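You operate a simulated robot arm through the tools that you are given. There is no shell and no other tool.

Carry out the task below with a simulated two-armed robot. There is one attempt and no reset: what you move stays moved.

TASK
Pick up the mallet with one hand, pass it to the other hand and put it on the top shelf of the high rack.
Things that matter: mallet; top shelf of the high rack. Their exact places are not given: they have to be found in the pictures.

It is judged by the outcome, as a careful person would: the job done as asked, and still so three seconds after it is handed in. It fails if anything else is knocked over, pushed out of place, dropped, spilled or broken.

THE ROBOT
Two 7-joint arms with two-finger grippers on one trunk, on a base that drives. Base frame: it is fixed to the floor where the robot stands at the start and does not move with it; the origin is under the middle of the robot, x ahead of it, y to its left, z up; the surface under the hand at the start is at about z = 800. Readings come in mm, rad, newtons and seconds.
The left shoulder is at the start at [60, 123, 945], the right one opposite. With the tool pointing down near the work surface each hand reaches from about 360 to 800 mm from the robot's upright axis, wherever it stands, measured 20 degrees to its own side. Places, roughly: top shelf of the high rack [-500, 2600, 1100]. Payload 1.47 kg a hand.
Tool frame (each hand has its own): the origin (TCP) lies between the finger pads and is the grasp point; the fingertips stand 16 mm ahead of it; z points along the fingers, y is the line along which they close. The gripper opens to 87 mm. The gripper's body begins 55 mm behind the TCP.
Orientation is that of the tool frame in the base frame, as a unit quaternion [x, y, z, w]. With the fingers straight down and closing along the base's y, the tool's x points along the base's -x, its y along +y and its z along -z.

THE INTERFACE
- The arms move only by the tool send_rows. It takes "left_motion", "right_motion" or both (then of equal length, played together; a hand with none holds still); each is a list of rows, each a list of 3 entries, a list of its own where there are three numbers: the shift along the tool's x, y, z in mm, then the turn, a rotation vector about the tool's x, y, z in rad, then the opening, from 0 (shut) to 1 (fully open). In form: [[[dx, dy, dz], [ax, ay, az], grip], ...]. A call has 1 to 20 rows; each row shifts and turns the commanded pose from where the row before left it, along the tool's axes as they then stand. Each row takes 0.2 s and may step no farther than 50 mm and 0.15 rad from the row before; otherwise, or with a gripper value out of range, the whole call is refused. A pose out of reach is approached as far as the arm can. The call stops where the force on the tool passes 40 N (or 10 N more than at its start, if that is more) or the arm is blocked; 0.2 s more then pass. Each finger travels about 153 mm/s and halts on what it meets, pressing with about 28 N; the grip force reading is that of the motor and also rises with nothing between the fingers. The clock runs only during rows and for 0.2 s after the last one: add rows that do not move to give the fingers time. The reply holds the time, the measured pose of the TCP, the force on the tool along the base axes, the opening and the grip force, in the units named above and with some noise, with the torque about the TCP (base axes, N m) and any sound that the robot's microphone picked up.
- Cameras (640 x 400 px; columns grow to the right, rows downward): "scene" is now at [94.9, -8.6, 1505.4]; the picture's right is [-0.07, -1.00, 0.00], its down [-0.69, 0.05, -0.72] and it looks along [0.72, -0.05, -0.70] (base axes); focal length 293 px, centre (320, 200). "left" rides on the left gripper at [73, -12, -90] in its tool frame; the picture's right is [0.16, 0.99, 0.00], its down [-0.72, 0.12, -0.68] and it looks along [-0.67, 0.11, 0.73] (tool axes); focal length 247 px, centre (320, 200). "right" rides on the right gripper at [73, 12, -90] in its tool frame; the picture's right is [-0.16, 0.99, 0.00], its down [-0.72, -0.12, -0.68] and it looks along [-0.67, -0.11, 0.73] (tool axes); focal length 247 px, centre (320, 200).
- camera(camera): a new picture of that camera. The clock stands still meanwhile.
- move_column(by): slides the trunk up (or, below 0, down) by that many mm; the arms and the scene camera ride with it, the base frame stays. It gives what a move gives, with no picture.
- drive_base(legs): drives the robot by 1 to 6 legs, each [ahead, left, turn to the left] in mm, mm and rad, along the robot's own axes; the way and the turn of a leg run together, so that a leg with both is an arc; at most 1500 mm and 3.142 rad a leg. The arms and the cameras ride along, it lands a little off, and it stops where it bumps. It gives what a move gives.
- turn_head(pan, tilt): turns the head with the scene camera to pan (to the left, within 2.094 rad either way) and tilt (down, from -0.506 to 1.204), counted from straight ahead of the robot. It gives what a move gives.
- locate(camera, pixels): for up to 12 pixels [column, row] of the newest picture of that camera ("zoom" is the newest enlarged one), the place [x, y, z] in the base frame of the surface seen there, good to about 2 mm. The clock stands still meanwhile.
- close_up(camera, box): a new picture of the part [left, top, right, bottom] of that camera's present view, enlarged. The clock stands still meanwhile.
- hand_in(): hands the job in; it is judged then, once.

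Unless the task says otherwise, let go and move clear before handing in.

The tools are called after ">>>" as a command line: name --argument value ..., lists and objects as JSON in quotes. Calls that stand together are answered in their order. send_rows: Moves the arms, as the interface text tells. Its arguments: {"type":"object","properties":{"left_motion":{"type":"array"},"right_motion":{"type":"array"}},"required":[]} The other tools are called the same way: move_column (by) slides the trunk up or down; drive_base (legs) drives the base; turn_head (pan, tilt) turns the head that bears the scene camera; camera (camera) takes a picture; locate (camera, pixels) gives the place of the surface under pixels of a picture; close_up (camera, box) takes an enlarged picture of a part of a camera's view; hand_in () hands the job in.

At the start:

```text
t: 0.0
left_tool_pos: [593.1, 245.2, 1120.3]
left_tool_rot: [-0.001, 1.0, 0.0, -0.001]
left_force: [0.3, -0.5, 0.1]
left_torque: [0.0, 0.0, -0.01]
left_finger_gap: 87.1
left_gripper_force: 0.1
right_tool_pos: [505.8, -194.2, 1020.9]
right_tool_rot: [0.0, 1.0, 0.0, 0.0]
right_force: [-0.5, -0.7, 0.2]
right_torque: [-0.03, 0.0, 0.02]
right_finger_gap: 86.9
right_gripper_force: 0.1
trunk travel left (down, up): [-100.0, 130.0]
robot x, y, heading: [1.1, -0.7, -0.001]
head pan, tilt: [-0.073, 0.768]
```

scene: 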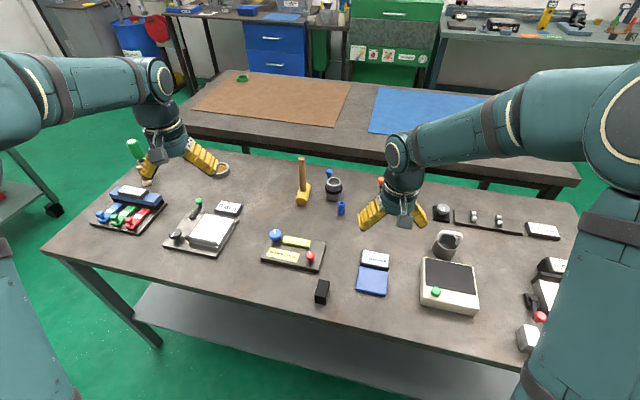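
right: 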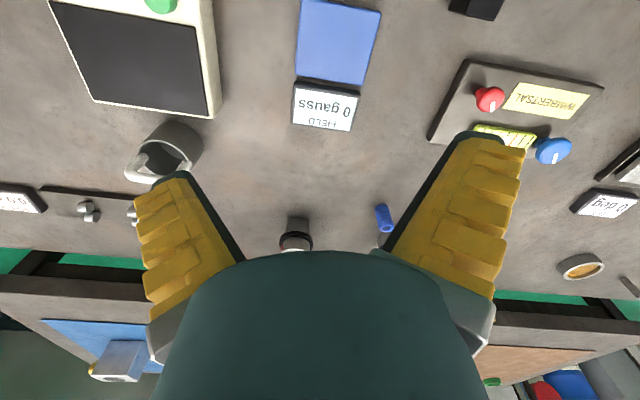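
left: 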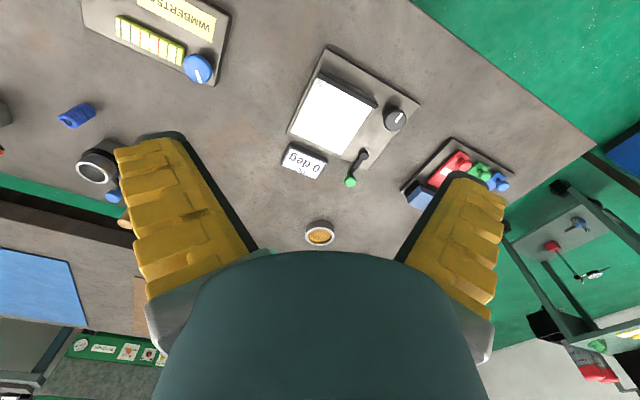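

The scene picture shows the mallet standing near (303,185), with its head at (304,193) and its handle up to (302,160). I'll enlarge that part for a better look.

>>> close_up --camera "scene" --box '[240, 130, 400, 230]'

>>> locate --camera "scene" --pixels '[[302, 160], [302, 170], [302, 180], [298, 195], [304, 190], [310, 186], [304, 202], [334, 188], [341, 208], [329, 173]]'

```text
4.00 times, centred on (320, 180) of scene
```

zoom: 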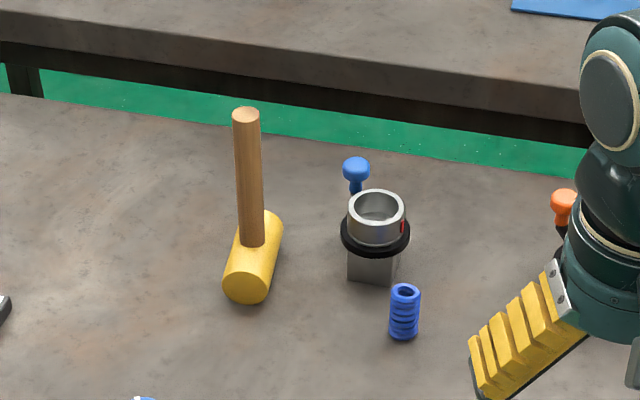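

```text
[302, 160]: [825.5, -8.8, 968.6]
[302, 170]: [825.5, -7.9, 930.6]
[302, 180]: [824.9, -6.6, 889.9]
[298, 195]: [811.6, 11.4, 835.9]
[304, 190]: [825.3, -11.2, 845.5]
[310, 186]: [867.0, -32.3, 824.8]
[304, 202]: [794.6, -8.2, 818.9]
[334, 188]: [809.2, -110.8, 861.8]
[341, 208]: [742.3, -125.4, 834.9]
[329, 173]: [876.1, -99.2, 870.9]
```

The enlarged picture shows the mallet standing on its head with the handle upright, its top at zoom (246,113). I'll locate points along it and check the neighbouring items.

>>> locate --camera "zoom" --pixels '[[246, 115], [236, 140], [248, 140], [260, 140], [248, 180], [238, 220], [251, 220], [264, 220], [246, 290], [226, 280], [275, 218], [262, 270]]'

>>> turn_head --pan 1.75 --tilt 0.3

>>> camera --camera "scene"

```text
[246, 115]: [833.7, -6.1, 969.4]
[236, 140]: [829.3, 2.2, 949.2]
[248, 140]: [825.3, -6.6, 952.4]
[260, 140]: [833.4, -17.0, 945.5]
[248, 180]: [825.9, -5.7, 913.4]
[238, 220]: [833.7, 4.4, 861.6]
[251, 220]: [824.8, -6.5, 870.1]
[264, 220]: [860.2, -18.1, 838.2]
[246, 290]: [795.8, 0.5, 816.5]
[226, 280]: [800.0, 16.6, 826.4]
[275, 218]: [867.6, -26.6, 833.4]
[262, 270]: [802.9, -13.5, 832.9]
```

```text
t: 1.8
left_tool_pos: [592.4, 245.5, 1119.8]
left_tool_rot: [0.0, 1.0, 0.0, 0.0]
left_force: [0.3, -0.1, 0.0]
left_torque: [0.02, -0.03, 0.01]
left_finger_gap: 87.0
left_gripper_force: 0.0
right_tool_pos: [505.0, -192.7, 1020.9]
right_tool_rot: [0.0, 1.0, 0.0, 0.0]
right_force: [-0.3, -0.3, 0.0]
right_torque: [-0.02, 0.0, -0.02]
right_finger_gap: 87.1
right_gripper_force: 0.0
trunk travel left (down, up): [-100.0, 130.0]
robot x, y, heading: [0.4, 1.5, -0.007]
head pan, tilt: [1.751, 0.3]
```

```text
taken
```

scene: 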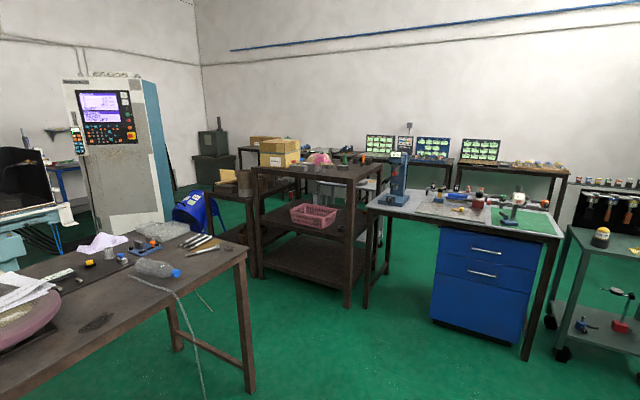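

The brown three-tier rack around (315,215) looks like the high rack, with its top surface near row 180. I'll enlarge it and locate points on it.

>>> close_up --camera "scene" --box '[230, 120, 410, 232]'

>>> locate --camera "scene" --pixels '[[280, 178], [300, 185], [320, 182], [345, 183], [365, 172], [262, 172], [385, 166], [345, 300], [258, 275], [300, 240], [205, 280], [180, 270]]'

```text
3.56 times, centred on (320, 176) of scene
```

zoom: 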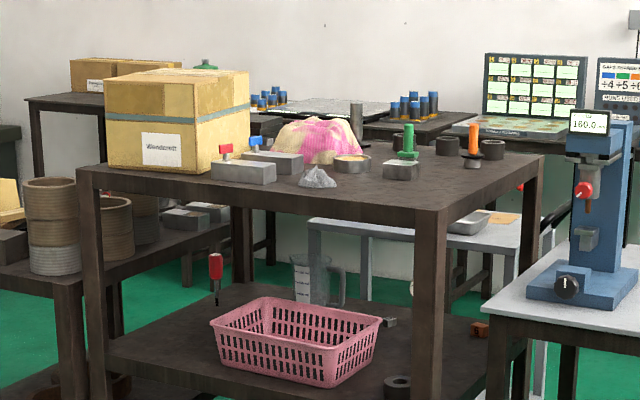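

```text
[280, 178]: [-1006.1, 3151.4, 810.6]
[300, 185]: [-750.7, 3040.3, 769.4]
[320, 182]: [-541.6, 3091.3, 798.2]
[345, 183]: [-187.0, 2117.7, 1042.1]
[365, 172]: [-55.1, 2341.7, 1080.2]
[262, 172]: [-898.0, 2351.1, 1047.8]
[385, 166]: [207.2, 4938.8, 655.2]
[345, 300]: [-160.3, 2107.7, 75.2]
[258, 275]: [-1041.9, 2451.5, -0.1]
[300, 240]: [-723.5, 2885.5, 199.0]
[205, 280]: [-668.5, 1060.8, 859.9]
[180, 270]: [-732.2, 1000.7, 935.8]
```

The zoom shows the top shelf holding a box, a cake-like item, blocks and two pegs, with a free strip along the front edge near (350,195). I'll locate the surface there and the items around it.

>>> locate --camera "zoom" --pixels '[[80, 168], [200, 185], [260, 190], [320, 195], [380, 195], [430, 205], [470, 195], [440, 175], [350, 180], [510, 165], [540, 156], [400, 180]]'

>>> locate --camera "zoom" --pixels '[[160, 165], [245, 175], [275, 160], [318, 180], [352, 160], [400, 170], [408, 130], [474, 130], [470, 162], [447, 143], [490, 148], [320, 140]]'

```text
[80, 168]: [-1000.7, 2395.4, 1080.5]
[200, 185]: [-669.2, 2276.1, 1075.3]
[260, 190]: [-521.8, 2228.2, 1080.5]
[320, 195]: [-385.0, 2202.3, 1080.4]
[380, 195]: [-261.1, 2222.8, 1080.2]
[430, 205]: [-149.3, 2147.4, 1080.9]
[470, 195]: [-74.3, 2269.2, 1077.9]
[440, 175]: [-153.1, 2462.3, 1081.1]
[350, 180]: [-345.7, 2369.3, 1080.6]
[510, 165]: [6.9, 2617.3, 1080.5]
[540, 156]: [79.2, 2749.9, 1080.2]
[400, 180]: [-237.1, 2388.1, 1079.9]
```

```text
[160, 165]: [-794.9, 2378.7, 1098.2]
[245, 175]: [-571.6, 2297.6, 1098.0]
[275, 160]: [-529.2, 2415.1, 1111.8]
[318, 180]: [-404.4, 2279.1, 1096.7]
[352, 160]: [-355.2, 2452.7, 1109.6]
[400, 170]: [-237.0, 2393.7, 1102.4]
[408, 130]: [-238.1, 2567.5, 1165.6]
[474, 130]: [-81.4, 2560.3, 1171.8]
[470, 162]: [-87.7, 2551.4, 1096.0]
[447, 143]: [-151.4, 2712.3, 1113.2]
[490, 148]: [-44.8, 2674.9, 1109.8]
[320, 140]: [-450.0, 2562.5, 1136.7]
```

The top shelf is at z≈1080, its front edge runs from about (-1000,2395) to (-140,2120), and the front-right corner is free. Next I'll measure the obstacles on the way: the table at lower left and the white workbench with the blue cabinet.

>>> locate --camera "scene" --pixels '[[243, 252], [253, 388], [240, 262], [70, 395], [368, 208], [555, 238], [525, 350], [435, 320], [375, 300], [560, 320], [600, 370], [570, 235]]'

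>>> turn_head --pan 1.2 --tilt 0.7

>>> camera --camera "scene"

```text
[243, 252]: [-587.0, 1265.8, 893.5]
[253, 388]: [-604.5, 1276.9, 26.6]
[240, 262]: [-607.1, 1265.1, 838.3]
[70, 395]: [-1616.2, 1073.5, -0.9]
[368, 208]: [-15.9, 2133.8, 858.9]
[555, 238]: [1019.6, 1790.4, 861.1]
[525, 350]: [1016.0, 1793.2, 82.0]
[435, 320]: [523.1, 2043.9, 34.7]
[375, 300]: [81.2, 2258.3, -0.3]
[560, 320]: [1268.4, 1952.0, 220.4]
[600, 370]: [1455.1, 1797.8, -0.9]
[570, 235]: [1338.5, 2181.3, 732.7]
```

```text
t: 2.8
left_tool_pos: [593.1, 245.5, 1120.7]
left_tool_rot: [0.0, 1.0, 0.0, 0.0]
left_force: [-0.8, -0.3, 0.2]
left_torque: [0.01, -0.02, -0.02]
left_finger_gap: 87.0
left_gripper_force: 0.0
right_tool_pos: [505.3, -193.9, 1021.1]
right_tool_rot: [0.0, 1.0, 0.0, 0.0]
right_force: [-0.7, -0.6, -0.1]
right_torque: [0.03, -0.01, -0.01]
right_finger_gap: 86.7
right_gripper_force: 0.0
trunk travel left (down, up): [-100.0, 130.0]
robot x, y, heading: [0.5, 1.2, -0.001]
head pan, tilt: [1.201, 0.7]
```

```text
taken
```

scene: 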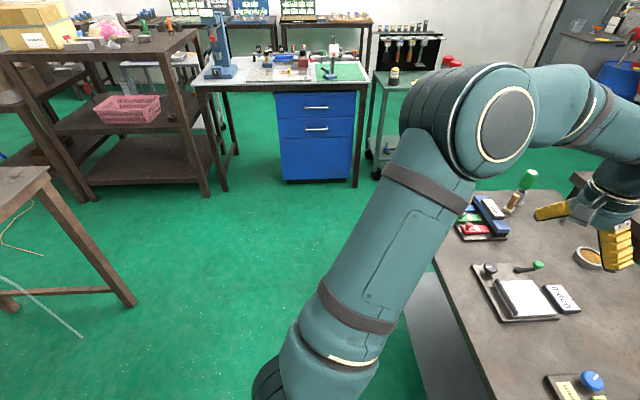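

The way to the rack looks open: green floor from (150,250) to (300,380). I'll check the side of the left table and the near edge of the work table ahead.

>>> turn_head --pan 2.05 --tilt 0.7

>>> camera --camera "scene"

>>> locate --camera "scene" --pixels '[[100, 50], [200, 50], [300, 80], [350, 120], [250, 200], [300, 250], [350, 300], [400, 250], [450, 150], [200, 300]]'

>>> turn_head --pan 0.0 --tilt 1.15

>>> camera --camera "scene"

```text
t: 4.0
left_tool_pos: [592.1, 246.4, 1119.6]
left_tool_rot: [0.0, 1.0, 0.0, -0.001]
left_force: [1.0, 0.3, 0.5]
left_torque: [-0.03, 0.0, 0.01]
left_finger_gap: 87.1
left_gripper_force: 0.0
right_tool_pos: [506.0, -192.8, 1021.3]
right_tool_rot: [0.0, 1.0, -0.001, 0.0]
right_force: [-0.8, -0.1, -0.9]
right_torque: [-0.01, 0.0, -0.01]
right_finger_gap: 87.0
right_gripper_force: 0.1
trunk travel left (down, up): [-100.0, 130.0]
robot x, y, heading: [-2.4, -2.9, 0.001]
head pan, tilt: [2.051, 0.7]
```

```text
taken
```

scene: 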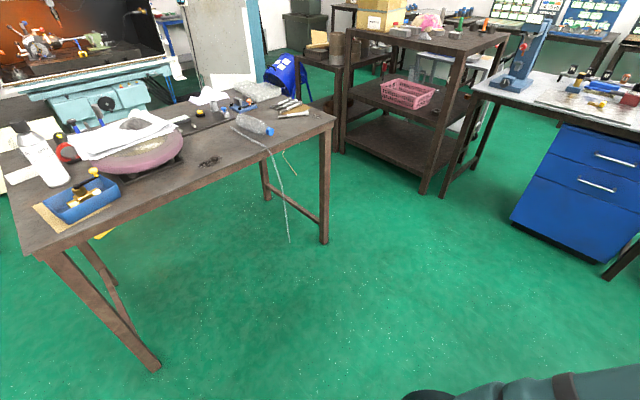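

```text
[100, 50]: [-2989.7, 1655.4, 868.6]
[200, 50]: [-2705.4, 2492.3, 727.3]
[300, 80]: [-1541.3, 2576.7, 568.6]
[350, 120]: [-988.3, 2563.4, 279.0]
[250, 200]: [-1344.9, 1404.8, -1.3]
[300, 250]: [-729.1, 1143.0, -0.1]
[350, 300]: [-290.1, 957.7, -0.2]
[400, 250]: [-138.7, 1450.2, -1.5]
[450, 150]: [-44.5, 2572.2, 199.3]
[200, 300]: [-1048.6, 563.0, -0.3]
```

```text
t: 5.9
left_tool_pos: [591.6, 246.0, 1119.0]
left_tool_rot: [0.001, 1.0, 0.0, 0.0]
left_force: [0.2, 0.3, 0.0]
left_torque: [0.0, -0.01, -0.01]
left_finger_gap: 87.0
left_gripper_force: 0.0
right_tool_pos: [504.4, -194.7, 1021.2]
right_tool_rot: [0.0, 1.0, 0.0, 0.0]
right_force: [0.1, -0.2, 0.3]
right_torque: [-0.03, 0.0, -0.03]
right_finger_gap: 87.0
right_gripper_force: 0.1
trunk travel left (down, up): [-100.0, 130.0]
robot x, y, heading: [-3.5, 1.3, 0.002]
head pan, tilt: [0.0, 1.15]
```

```text
taken
```

scene: 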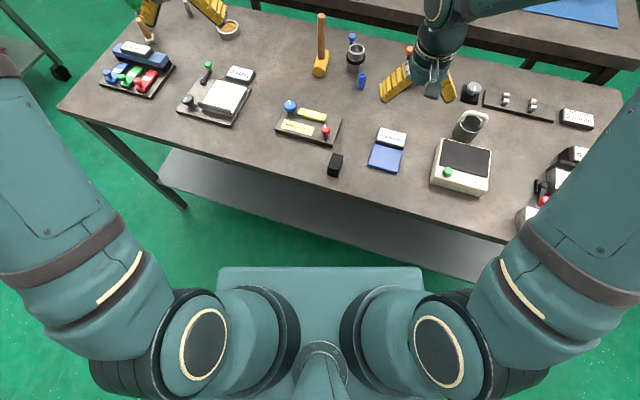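

I'll measure the table's near edge, its lower shelf edge and the front of the base (near row 270), plus the items around the mallet.

>>> locate --camera "scene" --pixels '[[300, 178], [295, 250], [320, 255], [225, 272], [320, 272], [415, 272], [150, 133], [420, 215], [291, 105], [355, 55], [361, 80], [336, 158]]'

>>> close_up --camera "scene" --box '[220, 0, 460, 150]'

```text
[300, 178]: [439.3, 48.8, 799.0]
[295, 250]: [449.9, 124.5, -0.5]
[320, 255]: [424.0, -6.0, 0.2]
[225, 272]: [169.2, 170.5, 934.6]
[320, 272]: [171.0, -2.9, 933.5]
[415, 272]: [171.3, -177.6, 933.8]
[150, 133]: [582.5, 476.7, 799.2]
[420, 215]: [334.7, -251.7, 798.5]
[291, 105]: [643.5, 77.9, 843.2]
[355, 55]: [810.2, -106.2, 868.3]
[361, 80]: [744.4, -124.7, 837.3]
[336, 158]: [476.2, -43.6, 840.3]
```

```text
2.67 times, centred on (340, 75) of scene
```

zoom: 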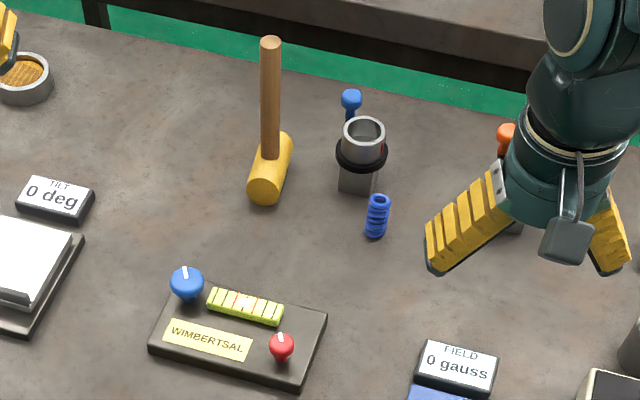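

The table edge is about 270 mm ahead of the trunk front, and the mallet handle at x≈830, y≈-7 should be reachable without driving. I'll tilt the right hand forward by about 60° for a grasp low on the handle, leaving its top free for the left hand.

>>> send_rows --right_motion '[[[0, 0, 0], [0, -0.15, 0], 0.8], [[0, 0, 0], [0, -0.15, 0], 0.7], [[0, 0, 0], [0, -0.15, 0], 0.65], [[0, 0, 0], [0, -0.15, 0], 0.65], [[0, 0, 0], [0, -0.15, 0], 0.65], [[0, 0, 0], [0, -0.15, 0], 0.65], [[0, 0, 0], [0, -0.15, 0], 0.65], [[0, 0, 0], [0, 0, 0], 0.65]]'

```text
t: 7.7
left_tool_pos: [593.4, 245.1, 1121.0]
left_tool_rot: [0.0, 1.0, 0.0, 0.0]
left_force: [-0.2, -0.1, 0.3]
left_torque: [0.0, 0.01, 0.0]
left_finger_gap: 87.1
left_gripper_force: 0.0
right_tool_pos: [503.7, -195.0, 1020.6]
right_tool_rot: [0.0, 0.865, 0.0, 0.502]
right_force: [-0.5, 0.0, -0.1]
right_torque: [0.01, -0.02, -0.01]
right_finger_gap: 61.0
right_gripper_force: 3.5
right hand out of reach, approached as far as the arm can: row 4
trunk travel left (down, up): [-100.0, 130.0]
robot x, y, heading: [-2.5, -1.1, -0.005]
head pan, tilt: [0.0, 1.15]
```

The right hand is now tilted 60° (rotation [0,0.865,0,0.502]) with the fingers 61 mm apart. I'll move it to a pre-grasp point behind the handle, near (726,-8,945).

>>> send_rows --right_motion '[[[-6.3, 26.6, 32.8], [0, 0, 0], 0.65], [[-6.3, 26.6, 32.8], [0, 0, 0], 0.65], [[-6.3, 26.6, 32.8], [0, 0, 0], 0.65], [[-6.3, 26.6, 32.8], [0, 0, 0], 0.65], [[-6.3, 26.6, 32.8], [0, 0, 0], 0.65], [[-6.3, 26.6, 32.8], [0, 0, 0], 0.65], [[-6.3, 26.6, 32.8], [0, 0, 0], 0.65], [[0, 0, 0], [0, 0, 0], 0.65]]'

>>> camera --camera "right"

>>> turn_head --pan 0.0 --tilt 0.75

>>> camera --camera "scene"

```text
t: 9.5
left_tool_pos: [592.9, 245.0, 1120.9]
left_tool_rot: [0.001, 1.0, 0.0, 0.0]
left_force: [-1.0, 0.1, -0.5]
left_torque: [0.0, -0.01, 0.01]
left_finger_gap: 86.9
left_gripper_force: 0.1
right_tool_pos: [725.5, -6.8, 944.8]
right_tool_rot: [0.0, 0.866, 0.0, 0.501]
right_force: [-0.1, 0.4, -0.7]
right_torque: [0.0, 0.0, 0.0]
right_finger_gap: 61.5
right_gripper_force: 3.1
trunk travel left (down, up): [-100.0, 130.0]
robot x, y, heading: [0.9, 0.3, 0.004]
head pan, tilt: [0.0, 1.15]
```

```text
taken
```

right: 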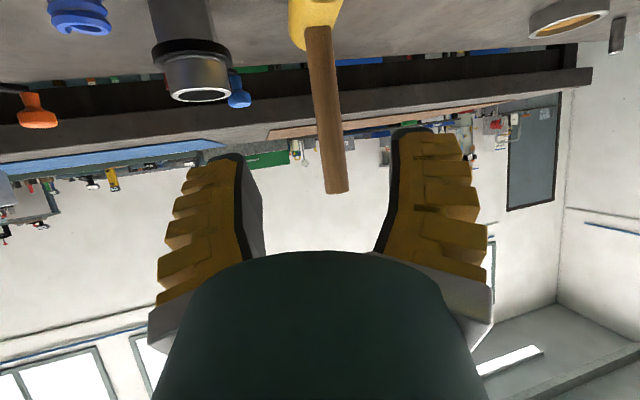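

```text
t: 10.4
left_tool_pos: [594.1, 244.8, 1120.5]
left_tool_rot: [0.0, 1.0, -0.001, 0.0]
left_force: [-0.7, 0.1, 0.4]
left_torque: [0.01, 0.0, 0.01]
left_finger_gap: 87.1
left_gripper_force: 0.0
right_tool_pos: [725.4, -8.0, 943.9]
right_tool_rot: [0.001, 0.866, 0.0, 0.501]
right_force: [0.1, -0.1, 0.0]
right_torque: [-0.01, 0.0, 0.03]
right_finger_gap: 61.4
right_gripper_force: 3.8
trunk travel left (down, up): [-100.0, 130.0]
robot x, y, heading: [0.2, 1.0, 0.001]
head pan, tilt: [0.0, 0.75]
```

```text
taken
```

scene: 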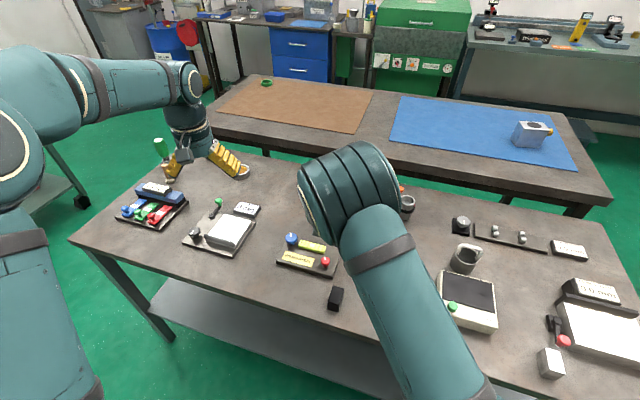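

The right camera shows the handle (from (320,40) to (337,190)) lying between the open fingers. I'll check its exact place before moving in.

>>> locate --camera "right" --pixels '[[337, 185], [331, 150], [327, 120], [323, 80], [319, 45], [316, 20], [307, 60], [332, 60], [195, 90], [190, 50]]'

```text
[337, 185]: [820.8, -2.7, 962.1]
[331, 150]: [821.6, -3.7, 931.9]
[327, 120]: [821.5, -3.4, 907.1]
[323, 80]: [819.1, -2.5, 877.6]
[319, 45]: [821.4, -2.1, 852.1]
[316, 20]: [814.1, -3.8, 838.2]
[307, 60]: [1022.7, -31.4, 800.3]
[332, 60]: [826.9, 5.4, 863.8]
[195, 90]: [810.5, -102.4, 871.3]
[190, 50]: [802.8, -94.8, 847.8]
```

The handle axis is at about x=832, y=-5 and the head top at z≈847, so I'll slide in along the tool axis to about (832,-6,883). The lowest finger corner should then clear the head.

>>> send_rows --right_motion '[[[0, 0.6, 30], [0, 0, 0], 0.65], [[0, 0.6, 30], [0, 0, 0], 0.65], [[0, 0.6, 30], [0, 0, 0], 0.65], [[0, 0.4, 20], [0, 0, 0], 0.65], [[0, 0, 13], [0, 0, 0], 0.65], [[0, 0, 0], [0, 0, 0], 0.65]]'

>>> camera --camera "right"

```text
t: 11.8
left_tool_pos: [593.1, 245.6, 1120.3]
left_tool_rot: [0.0, 1.0, 0.0, 0.001]
left_force: [0.0, -0.6, -0.3]
left_torque: [-0.02, 0.0, 0.0]
left_finger_gap: 87.3
left_gripper_force: 0.0
right_tool_pos: [833.0, -4.4, 884.3]
right_tool_rot: [0.0, 0.866, 0.0, 0.501]
right_force: [0.2, -1.0, -0.6]
right_torque: [-0.03, 0.03, 0.02]
right_finger_gap: 61.4
right_gripper_force: 3.7
trunk travel left (down, up): [-100.0, 130.0]
robot x, y, heading: [0.6, -1.0, -0.005]
head pan, tilt: [0.0, 0.75]
```

```text
taken
```

right: 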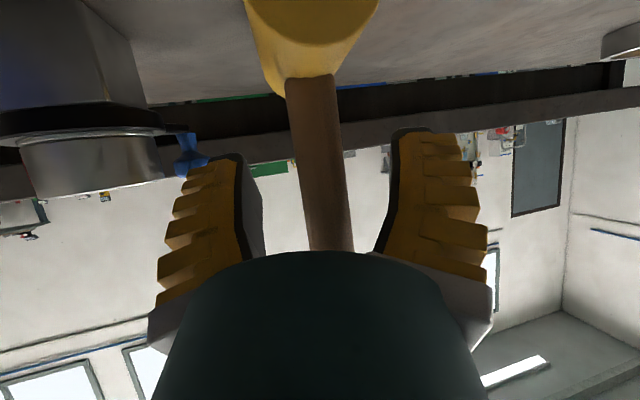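

The handle (column ≈325) is now between the pads with no contact forces, at TCP (833,-4,884). I'll close the right gripper.

>>> send_rows --right_motion '[[[0, 0, 0], [0, 0, 0], 0.4], [[0, 0, 0], [0, 0, 0], 0.2], [[0, 0, 0], [0, 0, 0], 0], [[0, 0, 0], [0, 0, 0], 0], [[0, 0, 0], [0, 0, 0], 0]]'

>>> camera --camera "right"

```text
t: 13.0
left_tool_pos: [593.7, 246.4, 1120.8]
left_tool_rot: [0.0, 1.0, -0.001, 0.001]
left_force: [0.2, 0.1, -0.5]
left_torque: [-0.02, 0.02, -0.01]
left_finger_gap: 87.2
left_gripper_force: 0.1
right_tool_pos: [832.8, -4.1, 885.6]
right_tool_rot: [0.0, 0.865, -0.001, 0.501]
right_force: [-2.9, 2.0, 4.2]
right_torque: [0.01, 0.16, -0.02]
right_finger_gap: 13.6
right_gripper_force: 28.0
trunk travel left (down, up): [-100.0, 130.0]
robot x, y, heading: [-0.4, 1.1, 0.0]
head pan, tilt: [0.0, 0.75]
```

```text
taken
```

right: 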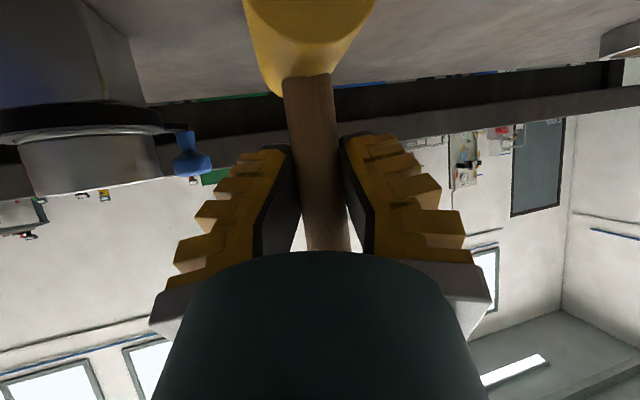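

The fingers stopped on the handle at a 13.6 mm gap with 28 N. I'll lift a little to test the grip.

>>> send_rows --right_motion '[[[-8.66, 0, -5], [0, 0, 0], 0], [[-8.66, 0, -5], [0, 0, 0], 0], [[-8.66, 0, -5], [0, 0, 0], 0], [[0, 0, 0], [0, 0, 0], 0]]'

>>> camera --camera "right"

>>> camera --camera "left"

```text
t: 14.0
left_tool_pos: [593.9, 245.6, 1120.4]
left_tool_rot: [0.0, 1.0, 0.0, 0.001]
left_force: [0.0, 1.3, -0.2]
left_torque: [0.0, 0.06, -0.02]
left_finger_gap: 87.2
left_gripper_force: 0.2
right_tool_pos: [833.1, -4.9, 912.2]
right_tool_rot: [0.0, 0.866, 0.001, 0.5]
right_force: [-0.4, 0.7, -6.6]
right_torque: [0.05, -0.03, 0.03]
right_finger_gap: 11.5
right_gripper_force: 28.1
trunk travel left (down, up): [-100.0, 130.0]
robot x, y, heading: [0.5, -1.9, -0.003]
head pan, tilt: [0.0, 0.75]
```

```text
taken
```

right: 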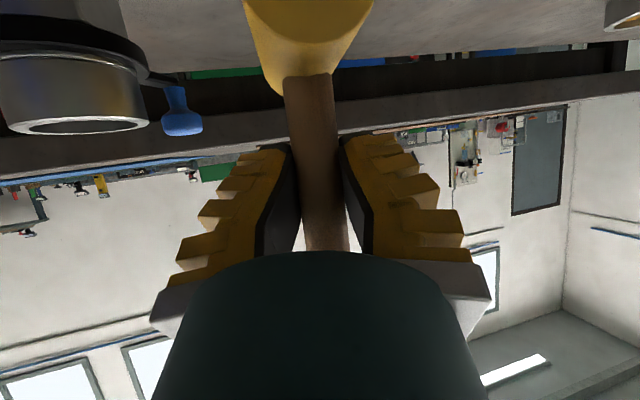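

```text
taken
```

left: 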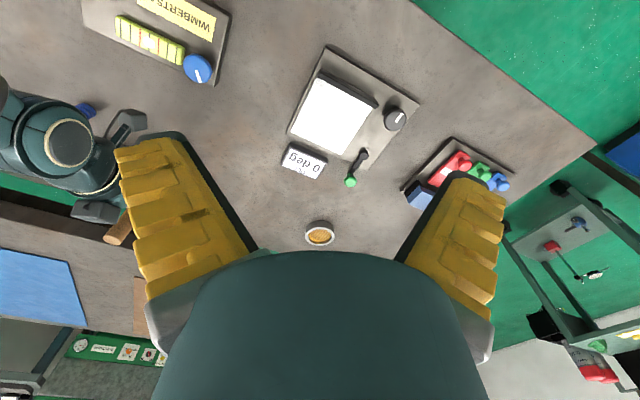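

The mallet rose with the hand and the tool force of -6.6 N matches its weight. I'll lift it further and bring it back towards the robot for the handover.

>>> send_rows --right_motion '[[[-17.3, 0, -10], [0, 0, 0], 0], [[-17.3, 0, -10], [0, 0, 0], 0], [[-17.3, 0, -10], [0, 0, 0], 0], [[3.8, 0.6, -28.6], [0, 0, 0], 0], [[3.8, 0.6, -28.6], [0, 0, 0], 0], [[3.8, 0.6, -28.6], [0, 0, 0], 0], [[3.8, 0.6, -28.6], [0, 0, 0], 0], [[3.8, 0.6, -28.6], [0, 0, 0], 0], [[3.8, 0.6, -28.6], [0, 0, 0], 0], [[3.8, 0.6, -28.6], [0, 0, 0], 0], [[3.8, 0.6, -28.6], [0, 0, 0], 0], [[0, 0, 0], [0, 0, 0], 0]]'

>>> camera --camera "right"

>>> camera --camera "scene"

>>> camera --camera "left"

```text
t: 16.6
left_tool_pos: [594.0, 244.5, 1119.2]
left_tool_rot: [0.0, 1.0, 0.0, 0.0]
left_force: [0.6, 0.2, -0.4]
left_torque: [-0.01, 0.02, -0.01]
left_finger_gap: 86.8
left_gripper_force: 0.0
right_tool_pos: [620.6, -0.9, 1061.2]
right_tool_rot: [0.001, 0.865, 0.0, 0.501]
right_force: [0.6, 0.9, -6.0]
right_torque: [-0.01, -0.03, -0.01]
right_finger_gap: 11.0
right_gripper_force: 27.4
trunk travel left (down, up): [-100.0, 130.0]
robot x, y, heading: [0.9, 0.9, -0.001]
head pan, tilt: [0.0, 0.75]
```

```text
taken
```

right: 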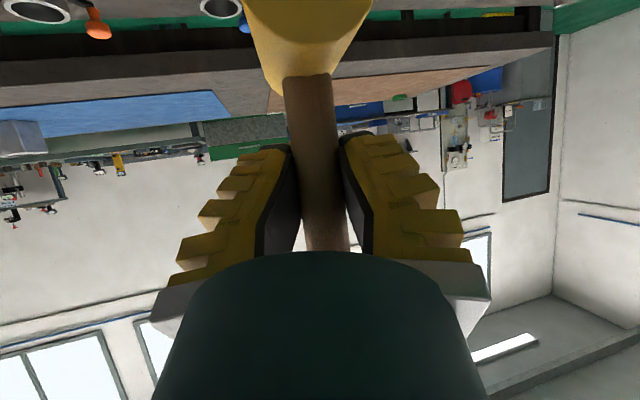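

```text
taken
```

scene: 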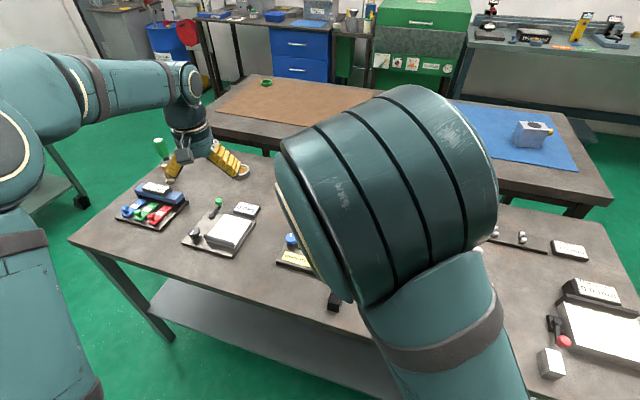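

```text
taken
```

left: 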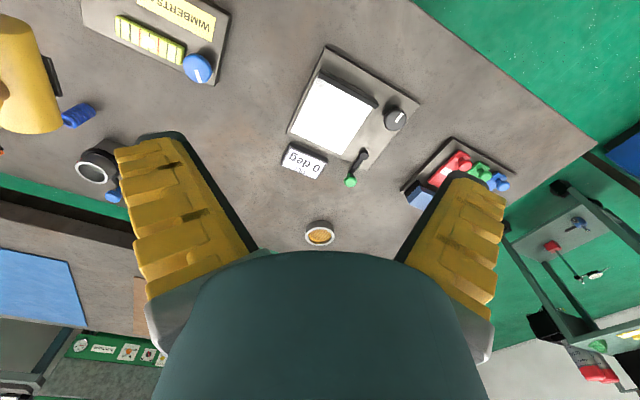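

The mallet hangs steadily from the right hand at (620,0,1061), and the head shows at the left of the left camera's view, around (30,75). I'll look more closely at the head's shape and measure where the right wrist is.

>>> close_up --camera "left" --box '[0, 0, 160, 100]'

>>> close_up --camera "right" --box '[200, 0, 440, 150]'

>>> locate --camera "scene" --pixels '[[300, 160], [300, 230], [340, 130], [400, 100], [450, 120], [350, 280], [400, 200], [440, 330], [480, 180], [380, 330]]'

>>> locate --camera "right" --pixels '[[310, 20], [290, 50], [330, 50], [305, 85], [318, 120], [325, 180], [328, 220], [300, 120], [336, 120], [365, 10], [250, 10], [310, 5]]'

```text
4.00 times, centred on (80, 50) of left
```

zoom: 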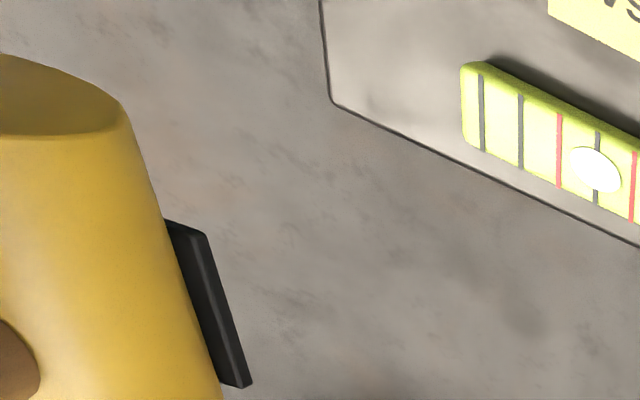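

```text
2.67 times, centred on (320, 75) of right
```

zoom: 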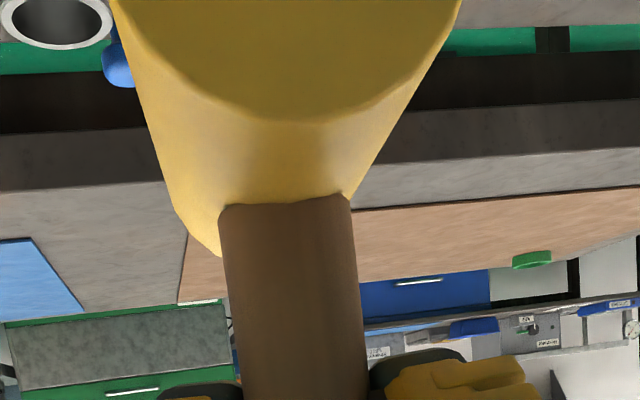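

```text
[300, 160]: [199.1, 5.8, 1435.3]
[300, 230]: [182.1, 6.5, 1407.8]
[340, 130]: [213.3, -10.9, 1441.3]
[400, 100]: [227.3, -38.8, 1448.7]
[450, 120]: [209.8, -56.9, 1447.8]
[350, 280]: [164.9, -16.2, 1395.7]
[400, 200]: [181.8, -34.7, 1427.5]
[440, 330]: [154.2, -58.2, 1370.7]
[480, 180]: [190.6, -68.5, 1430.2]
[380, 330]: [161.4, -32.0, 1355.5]
```

```text
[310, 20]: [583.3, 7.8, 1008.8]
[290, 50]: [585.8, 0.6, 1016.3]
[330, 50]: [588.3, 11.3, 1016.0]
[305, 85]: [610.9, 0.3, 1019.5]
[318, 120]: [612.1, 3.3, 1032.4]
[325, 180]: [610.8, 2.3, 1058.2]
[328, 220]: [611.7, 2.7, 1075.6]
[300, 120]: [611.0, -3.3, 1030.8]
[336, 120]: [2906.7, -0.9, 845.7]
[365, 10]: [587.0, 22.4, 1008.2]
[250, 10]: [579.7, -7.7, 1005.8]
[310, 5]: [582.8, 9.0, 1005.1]
```

In the left close-up a thin black plate shows at zoom (210,300), beside the head on what should be its lower side. I'll locate it to learn whether it belongs to the mallet.

>>> close_up --camera "left" --box '[0, 0, 160, 100]'

>>> locate --camera "zoom" --pixels '[[185, 245], [205, 280], [225, 340], [240, 380], [205, 240], [60, 100], [60, 200], [120, 250], [120, 350], [10, 370], [150, 200], [190, 350]]'

```text
4.00 times, centred on (80, 50) of left
```

zoom: 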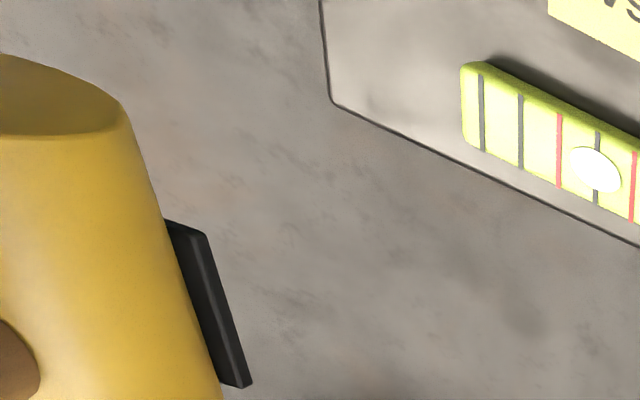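

```text
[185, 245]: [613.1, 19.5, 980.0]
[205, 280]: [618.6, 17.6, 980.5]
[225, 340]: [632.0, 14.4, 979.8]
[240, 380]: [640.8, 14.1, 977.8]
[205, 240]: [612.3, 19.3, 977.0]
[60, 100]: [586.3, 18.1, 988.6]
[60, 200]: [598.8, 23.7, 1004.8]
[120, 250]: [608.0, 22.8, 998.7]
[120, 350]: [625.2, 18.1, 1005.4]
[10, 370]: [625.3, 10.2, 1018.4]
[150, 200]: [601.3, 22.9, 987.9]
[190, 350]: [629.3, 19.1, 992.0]
```

The plate (z≈977–980) is a flat foot under the mallet's head, so the mallet can stand on the shelf as it stood on the table. Locating also shows the right elbow is up near the head camera, so I'll yaw the right hand to point forward-left and shift it left. That takes the arm out to the right and makes room for the left hand.

>>> send_rows --right_motion '[[[0, 15, 0], [0, 0, 0], 0], [[0, 15, 0], [0, 0, 0], 0], [[0, 0, 0], [-0.087, 0, -0.05], 0], [[0, 0, 0], [-0.087, 0, -0.05], 0], [[0, 0, 0], [-0.087, 0, -0.05], 0], [[0, 0, 0], [-0.087, 0, -0.05], 0], [[0, 0, 0], [-0.087, 0, -0.05], 0], [[0, 0, 0], [-0.087, 0, -0.05], 0], [[0, 0, 0], [0, 0, 0], 0]]'

>>> camera --camera "scene"

>>> camera --camera "left"

```text
t: 18.6
left_tool_pos: [592.8, 246.1, 1120.3]
left_tool_rot: [0.0, 1.0, 0.0, -0.001]
left_force: [0.3, -0.1, -0.3]
left_torque: [0.02, 0.01, 0.01]
left_finger_gap: 86.9
left_gripper_force: 0.0
right_tool_pos: [618.2, 30.4, 1061.6]
right_tool_rot: [-0.257, 0.827, 0.148, 0.478]
right_force: [-0.4, -0.8, -6.4]
right_torque: [-0.01, 0.0, -0.02]
right_finger_gap: 11.0
right_gripper_force: 28.3
trunk travel left (down, up): [-100.0, 130.0]
robot x, y, heading: [2.3, 2.0, -0.001]
head pan, tilt: [0.0, 0.75]
```

```text
taken
```

scene: 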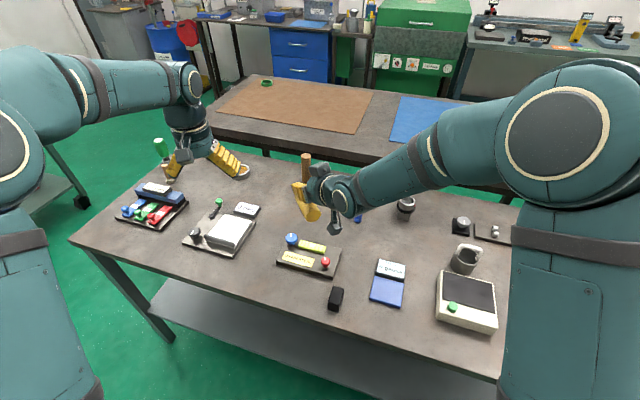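

```text
taken
```

left: 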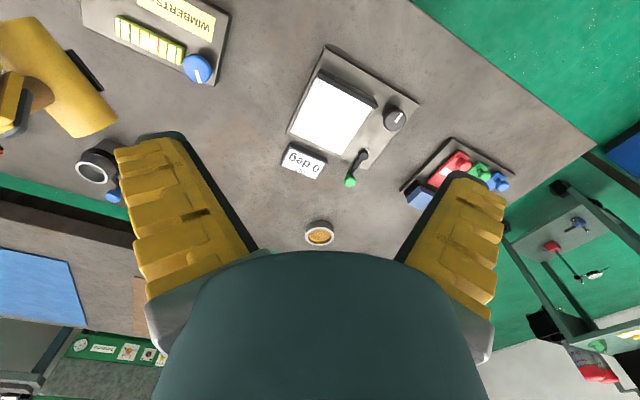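

The right elbow is now clear at the right, and the mallet is in plain view near (308,185). I'll zoom in and measure the handle and the right hand.

>>> close_up --camera "scene" --box '[240, 130, 400, 230]'

>>> locate --camera "scene" --pixels '[[306, 155], [306, 165], [306, 175], [304, 190], [318, 172], [325, 185], [345, 195], [335, 228], [330, 168], [310, 205]]'

```text
4.00 times, centred on (320, 180) of scene
```

zoom: 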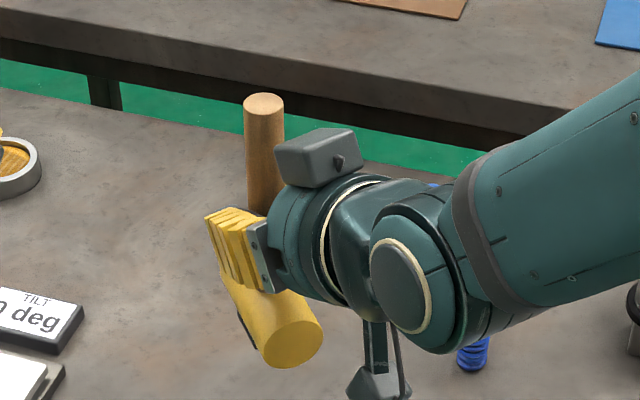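

```text
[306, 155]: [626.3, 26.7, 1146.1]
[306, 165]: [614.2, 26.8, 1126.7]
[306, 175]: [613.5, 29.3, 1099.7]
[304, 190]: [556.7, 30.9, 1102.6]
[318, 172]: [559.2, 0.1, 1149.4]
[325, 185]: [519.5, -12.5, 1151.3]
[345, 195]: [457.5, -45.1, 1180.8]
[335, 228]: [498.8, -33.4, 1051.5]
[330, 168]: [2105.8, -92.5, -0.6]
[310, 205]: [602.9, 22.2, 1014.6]
```

The grey block on top of the right hand sits at about (559,0,1149) and the handle top is at z≈1146, axis near (622,28). I'll raise the left hand and yaw it to match the right hand's closing axis, staying at its present place to the side.

>>> send_rows --left_motion '[[[0, 0, -15], [0, 0, -0.1], 0.8], [[0, 0, -15], [0, 0, -0.1], 0.7], [[0, 0, -15], [0, 0, -0.1], 0.65], [[0, 0, -15], [0, 0, -0.1], 0.65], [[0, 0, -15], [0, 0, -0.1], 0.65], [[0, 0, 0], [0, 0, 0], 0.65]]'

>>> close_up --camera "scene" --box '[240, 130, 400, 230]'

>>> locate --camera "zoom" --pixels '[[264, 100], [250, 130], [265, 130], [280, 130], [265, 180], [285, 145], [310, 135], [350, 133], [290, 175], [350, 165], [240, 250], [290, 330]]'

>>> camera --camera "scene"

```text
t: 20.0
left_tool_pos: [592.3, 246.6, 1194.2]
left_tool_rot: [-0.248, 0.969, 0.0, 0.0]
left_force: [0.5, -0.8, -0.3]
left_torque: [0.0, 0.03, -0.01]
left_finger_gap: 61.5
left_gripper_force: 3.6
right_tool_pos: [619.4, 29.5, 1061.7]
right_tool_rot: [-0.256, 0.827, 0.147, 0.479]
right_force: [-0.1, -0.6, -6.3]
right_torque: [-0.07, 0.0, -0.02]
right_finger_gap: 11.1
right_gripper_force: 28.2
trunk travel left (down, up): [-100.0, 130.0]
robot x, y, heading: [-0.2, -1.1, 0.001]
head pan, tilt: [0.0, 0.75]
```

```text
4.00 times, centred on (320, 180) of scene
```

zoom: 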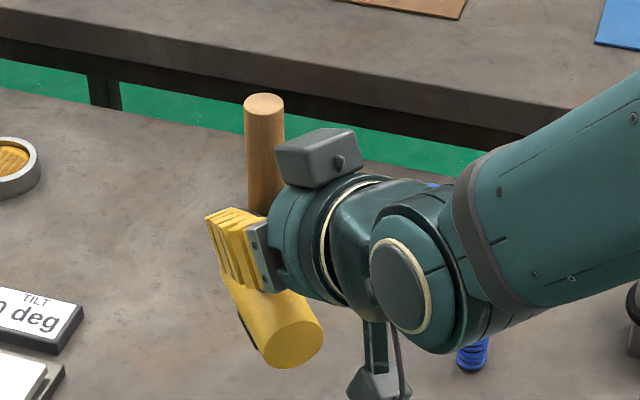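

```text
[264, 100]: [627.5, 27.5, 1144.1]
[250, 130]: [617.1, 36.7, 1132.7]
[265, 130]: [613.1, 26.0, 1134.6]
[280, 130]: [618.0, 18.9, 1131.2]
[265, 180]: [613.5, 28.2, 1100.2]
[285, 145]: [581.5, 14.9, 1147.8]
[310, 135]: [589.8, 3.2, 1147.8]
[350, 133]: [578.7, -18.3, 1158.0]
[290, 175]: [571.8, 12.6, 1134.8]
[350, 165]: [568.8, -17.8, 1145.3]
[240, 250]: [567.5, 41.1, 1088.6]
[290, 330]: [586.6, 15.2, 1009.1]
```

```text
taken
```

scene: 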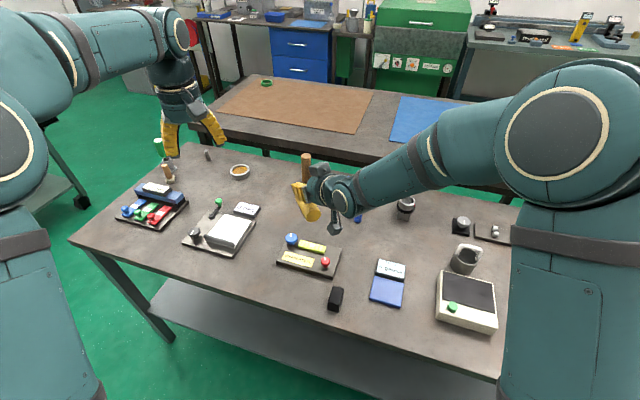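

The handle axis is at about (623,28) with its top at 1145, and the right hand's block ends about 41 mm behind it. At TCP height 1194 the left fingertips (z≈1178) clear both, so I'll bring the left hand most of the way over the handle and check.

>>> send_rows --left_motion '[[[9.65, -25.8, 0], [0, 0, 0], 0.65], [[9.65, -25.8, 0], [0, 0, 0], 0.65], [[9.65, -25.8, 0], [0, 0, 0], 0.65], [[9.65, -25.8, 0], [0, 0, 0], 0.65], [[9.65, -25.8, 0], [0, 0, 0], 0.65], [[9.65, -25.8, 0], [0, 0, 0], 0.65], [[0, 0, 0], [0, 0, 0], 0.65]]'

>>> camera --camera "left"

>>> camera --camera "scene"

```text
t: 21.6
left_tool_pos: [615.9, 84.4, 1196.4]
left_tool_rot: [-0.247, 0.969, 0.001, 0.0]
left_force: [0.2, 1.4, 1.0]
left_torque: [-0.03, -0.01, 0.03]
left_finger_gap: 61.4
left_gripper_force: 3.9
right_tool_pos: [619.1, 29.5, 1059.9]
right_tool_rot: [-0.257, 0.826, 0.149, 0.479]
right_force: [-0.3, -0.5, -5.3]
right_torque: [0.01, -0.02, -0.03]
right_finger_gap: 11.2
right_gripper_force: 27.7
trunk travel left (down, up): [-100.0, 130.0]
robot x, y, heading: [-1.5, -0.5, -0.001]
head pan, tilt: [0.0, 0.75]
```

```text
taken
```

left: 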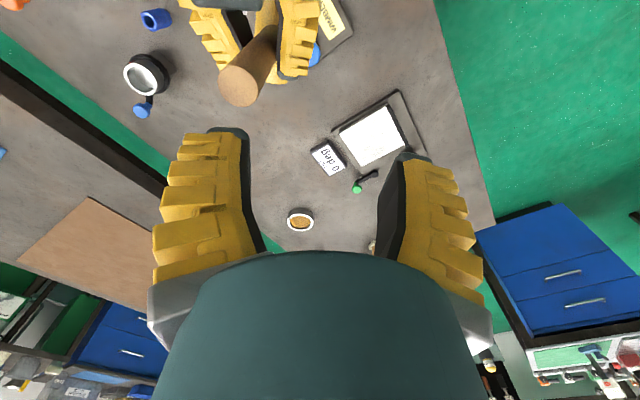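

```text
taken
```

scene: 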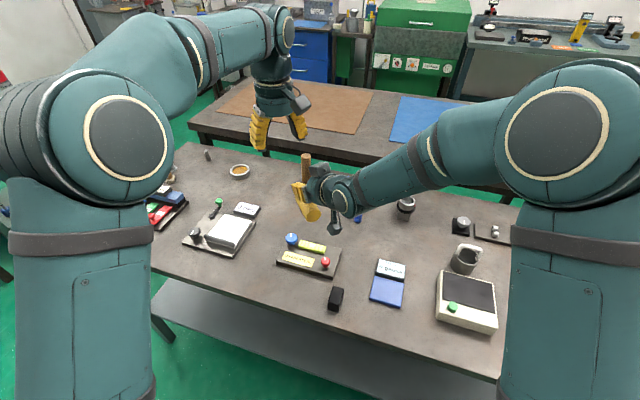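

The left camera shows the handle top at (240,87) between the right fingers. I'll measure it to line up exactly.

>>> close_up --camera "left" --box '[160, 0, 352, 120]'

>>> locate --camera "left" --pixels '[[240, 87], [226, 85], [252, 92], [238, 100], [243, 72], [262, 40], [265, 60]]'

```text
3.33 times, centred on (256, 60) of left
```

zoom: 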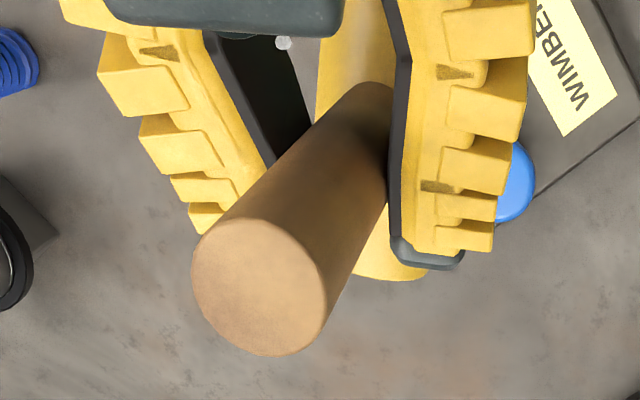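

```text
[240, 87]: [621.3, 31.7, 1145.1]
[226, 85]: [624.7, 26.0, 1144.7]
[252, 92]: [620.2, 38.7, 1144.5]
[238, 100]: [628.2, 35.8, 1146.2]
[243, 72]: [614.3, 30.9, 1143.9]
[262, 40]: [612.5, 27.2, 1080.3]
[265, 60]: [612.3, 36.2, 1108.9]
```

The handle top's centre is at about (622,30,1145). I'll centre the left hand above it and check again before going down.

>>> send_rows --left_motion '[[[7, -17.1, 0], [0, 0, 0], 0.65], [[7, -17.1, 0], [0, 0, 0], 0.65], [[7, -17.1, 0], [0, 0, 0], 0.65], [[0, 0, 0], [0, 0, 0], 0.65]]'

>>> camera --camera "left"

>>> close_up --camera "scene" --box '[220, 60, 420, 185]'

>>> camera --camera "right"

```text
t: 22.6
left_tool_pos: [622.6, 29.4, 1194.5]
left_tool_rot: [-0.249, 0.969, 0.0, 0.0]
left_force: [-0.5, 1.0, 0.6]
left_torque: [-0.04, 0.02, 0.02]
left_finger_gap: 61.3
left_gripper_force: 3.3
right_tool_pos: [619.0, 29.7, 1060.7]
right_tool_rot: [-0.257, 0.827, 0.148, 0.478]
right_force: [-0.4, 0.0, -6.4]
right_torque: [0.0, 0.02, -0.01]
right_finger_gap: 11.2
right_gripper_force: 27.9
trunk travel left (down, up): [-100.0, 130.0]
robot x, y, heading: [-3.0, -3.0, -0.0]
head pan, tilt: [0.0, 0.75]
```

```text
taken
```

left: 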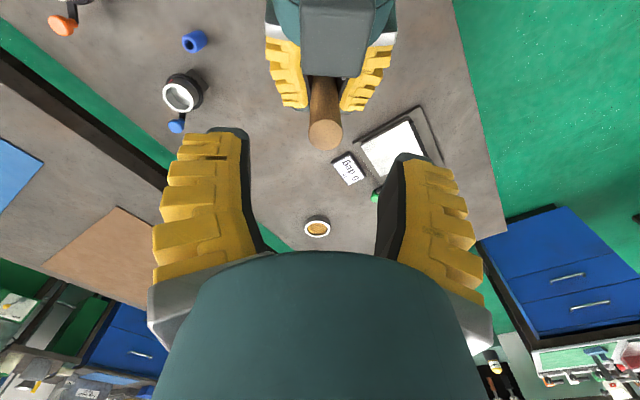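

```text
3.20 times, centred on (320, 122) of scene
```

zoom: 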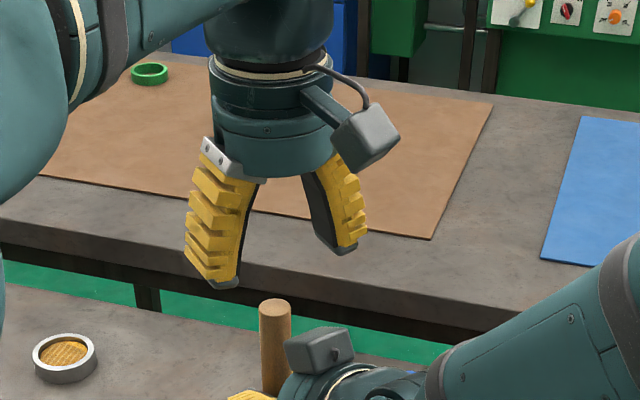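

```text
taken
```

right: 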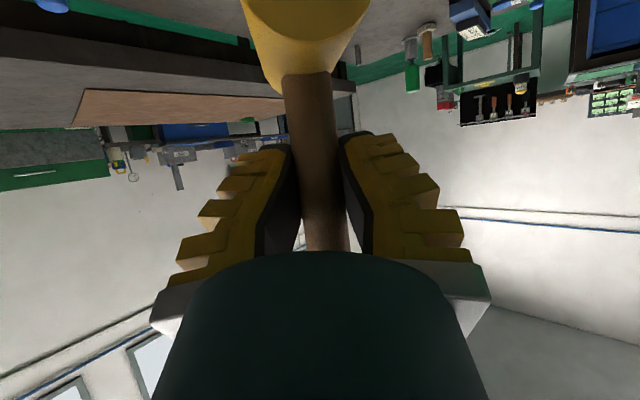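

The left hand is centred over the handle, whose top is at (325,133) in the left picture. I'll check the height of the left hand's camera block (zoom (365,140)) against the right hand's top block before going down.

>>> close_up --camera "scene" --box '[220, 60, 420, 185]'

>>> locate --camera "zoom" --pixels '[[350, 165], [380, 150], [365, 140], [345, 140], [320, 330], [340, 340], [290, 350], [225, 282], [340, 250], [276, 305]]'

>>> locate --camera "left" --pixels '[[325, 135], [325, 125], [312, 135], [340, 135], [330, 70], [310, 40], [360, 40], [330, 20]]'

```text
3.20 times, centred on (320, 122) of scene
```

zoom: 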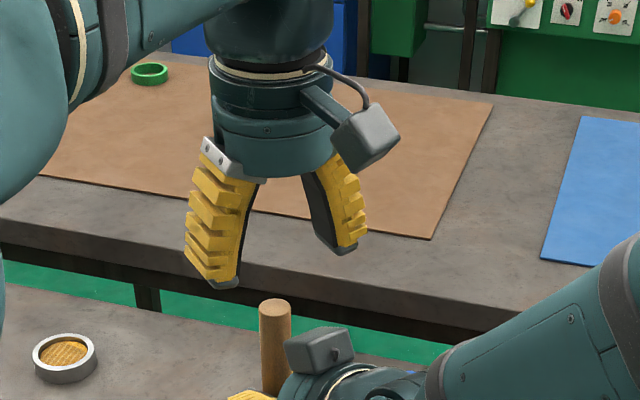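

```text
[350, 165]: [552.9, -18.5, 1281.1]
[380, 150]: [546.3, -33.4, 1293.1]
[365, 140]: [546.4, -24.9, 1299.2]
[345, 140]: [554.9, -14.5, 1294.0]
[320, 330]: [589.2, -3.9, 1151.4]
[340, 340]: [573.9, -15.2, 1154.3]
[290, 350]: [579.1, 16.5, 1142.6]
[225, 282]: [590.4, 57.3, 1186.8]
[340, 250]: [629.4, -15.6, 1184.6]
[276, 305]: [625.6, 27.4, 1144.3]
```

```text
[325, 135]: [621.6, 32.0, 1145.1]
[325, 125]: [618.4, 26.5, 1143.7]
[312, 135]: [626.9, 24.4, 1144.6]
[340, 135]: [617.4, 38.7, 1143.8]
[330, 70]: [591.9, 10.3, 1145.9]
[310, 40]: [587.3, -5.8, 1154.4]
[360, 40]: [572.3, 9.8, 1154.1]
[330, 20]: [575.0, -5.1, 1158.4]
```

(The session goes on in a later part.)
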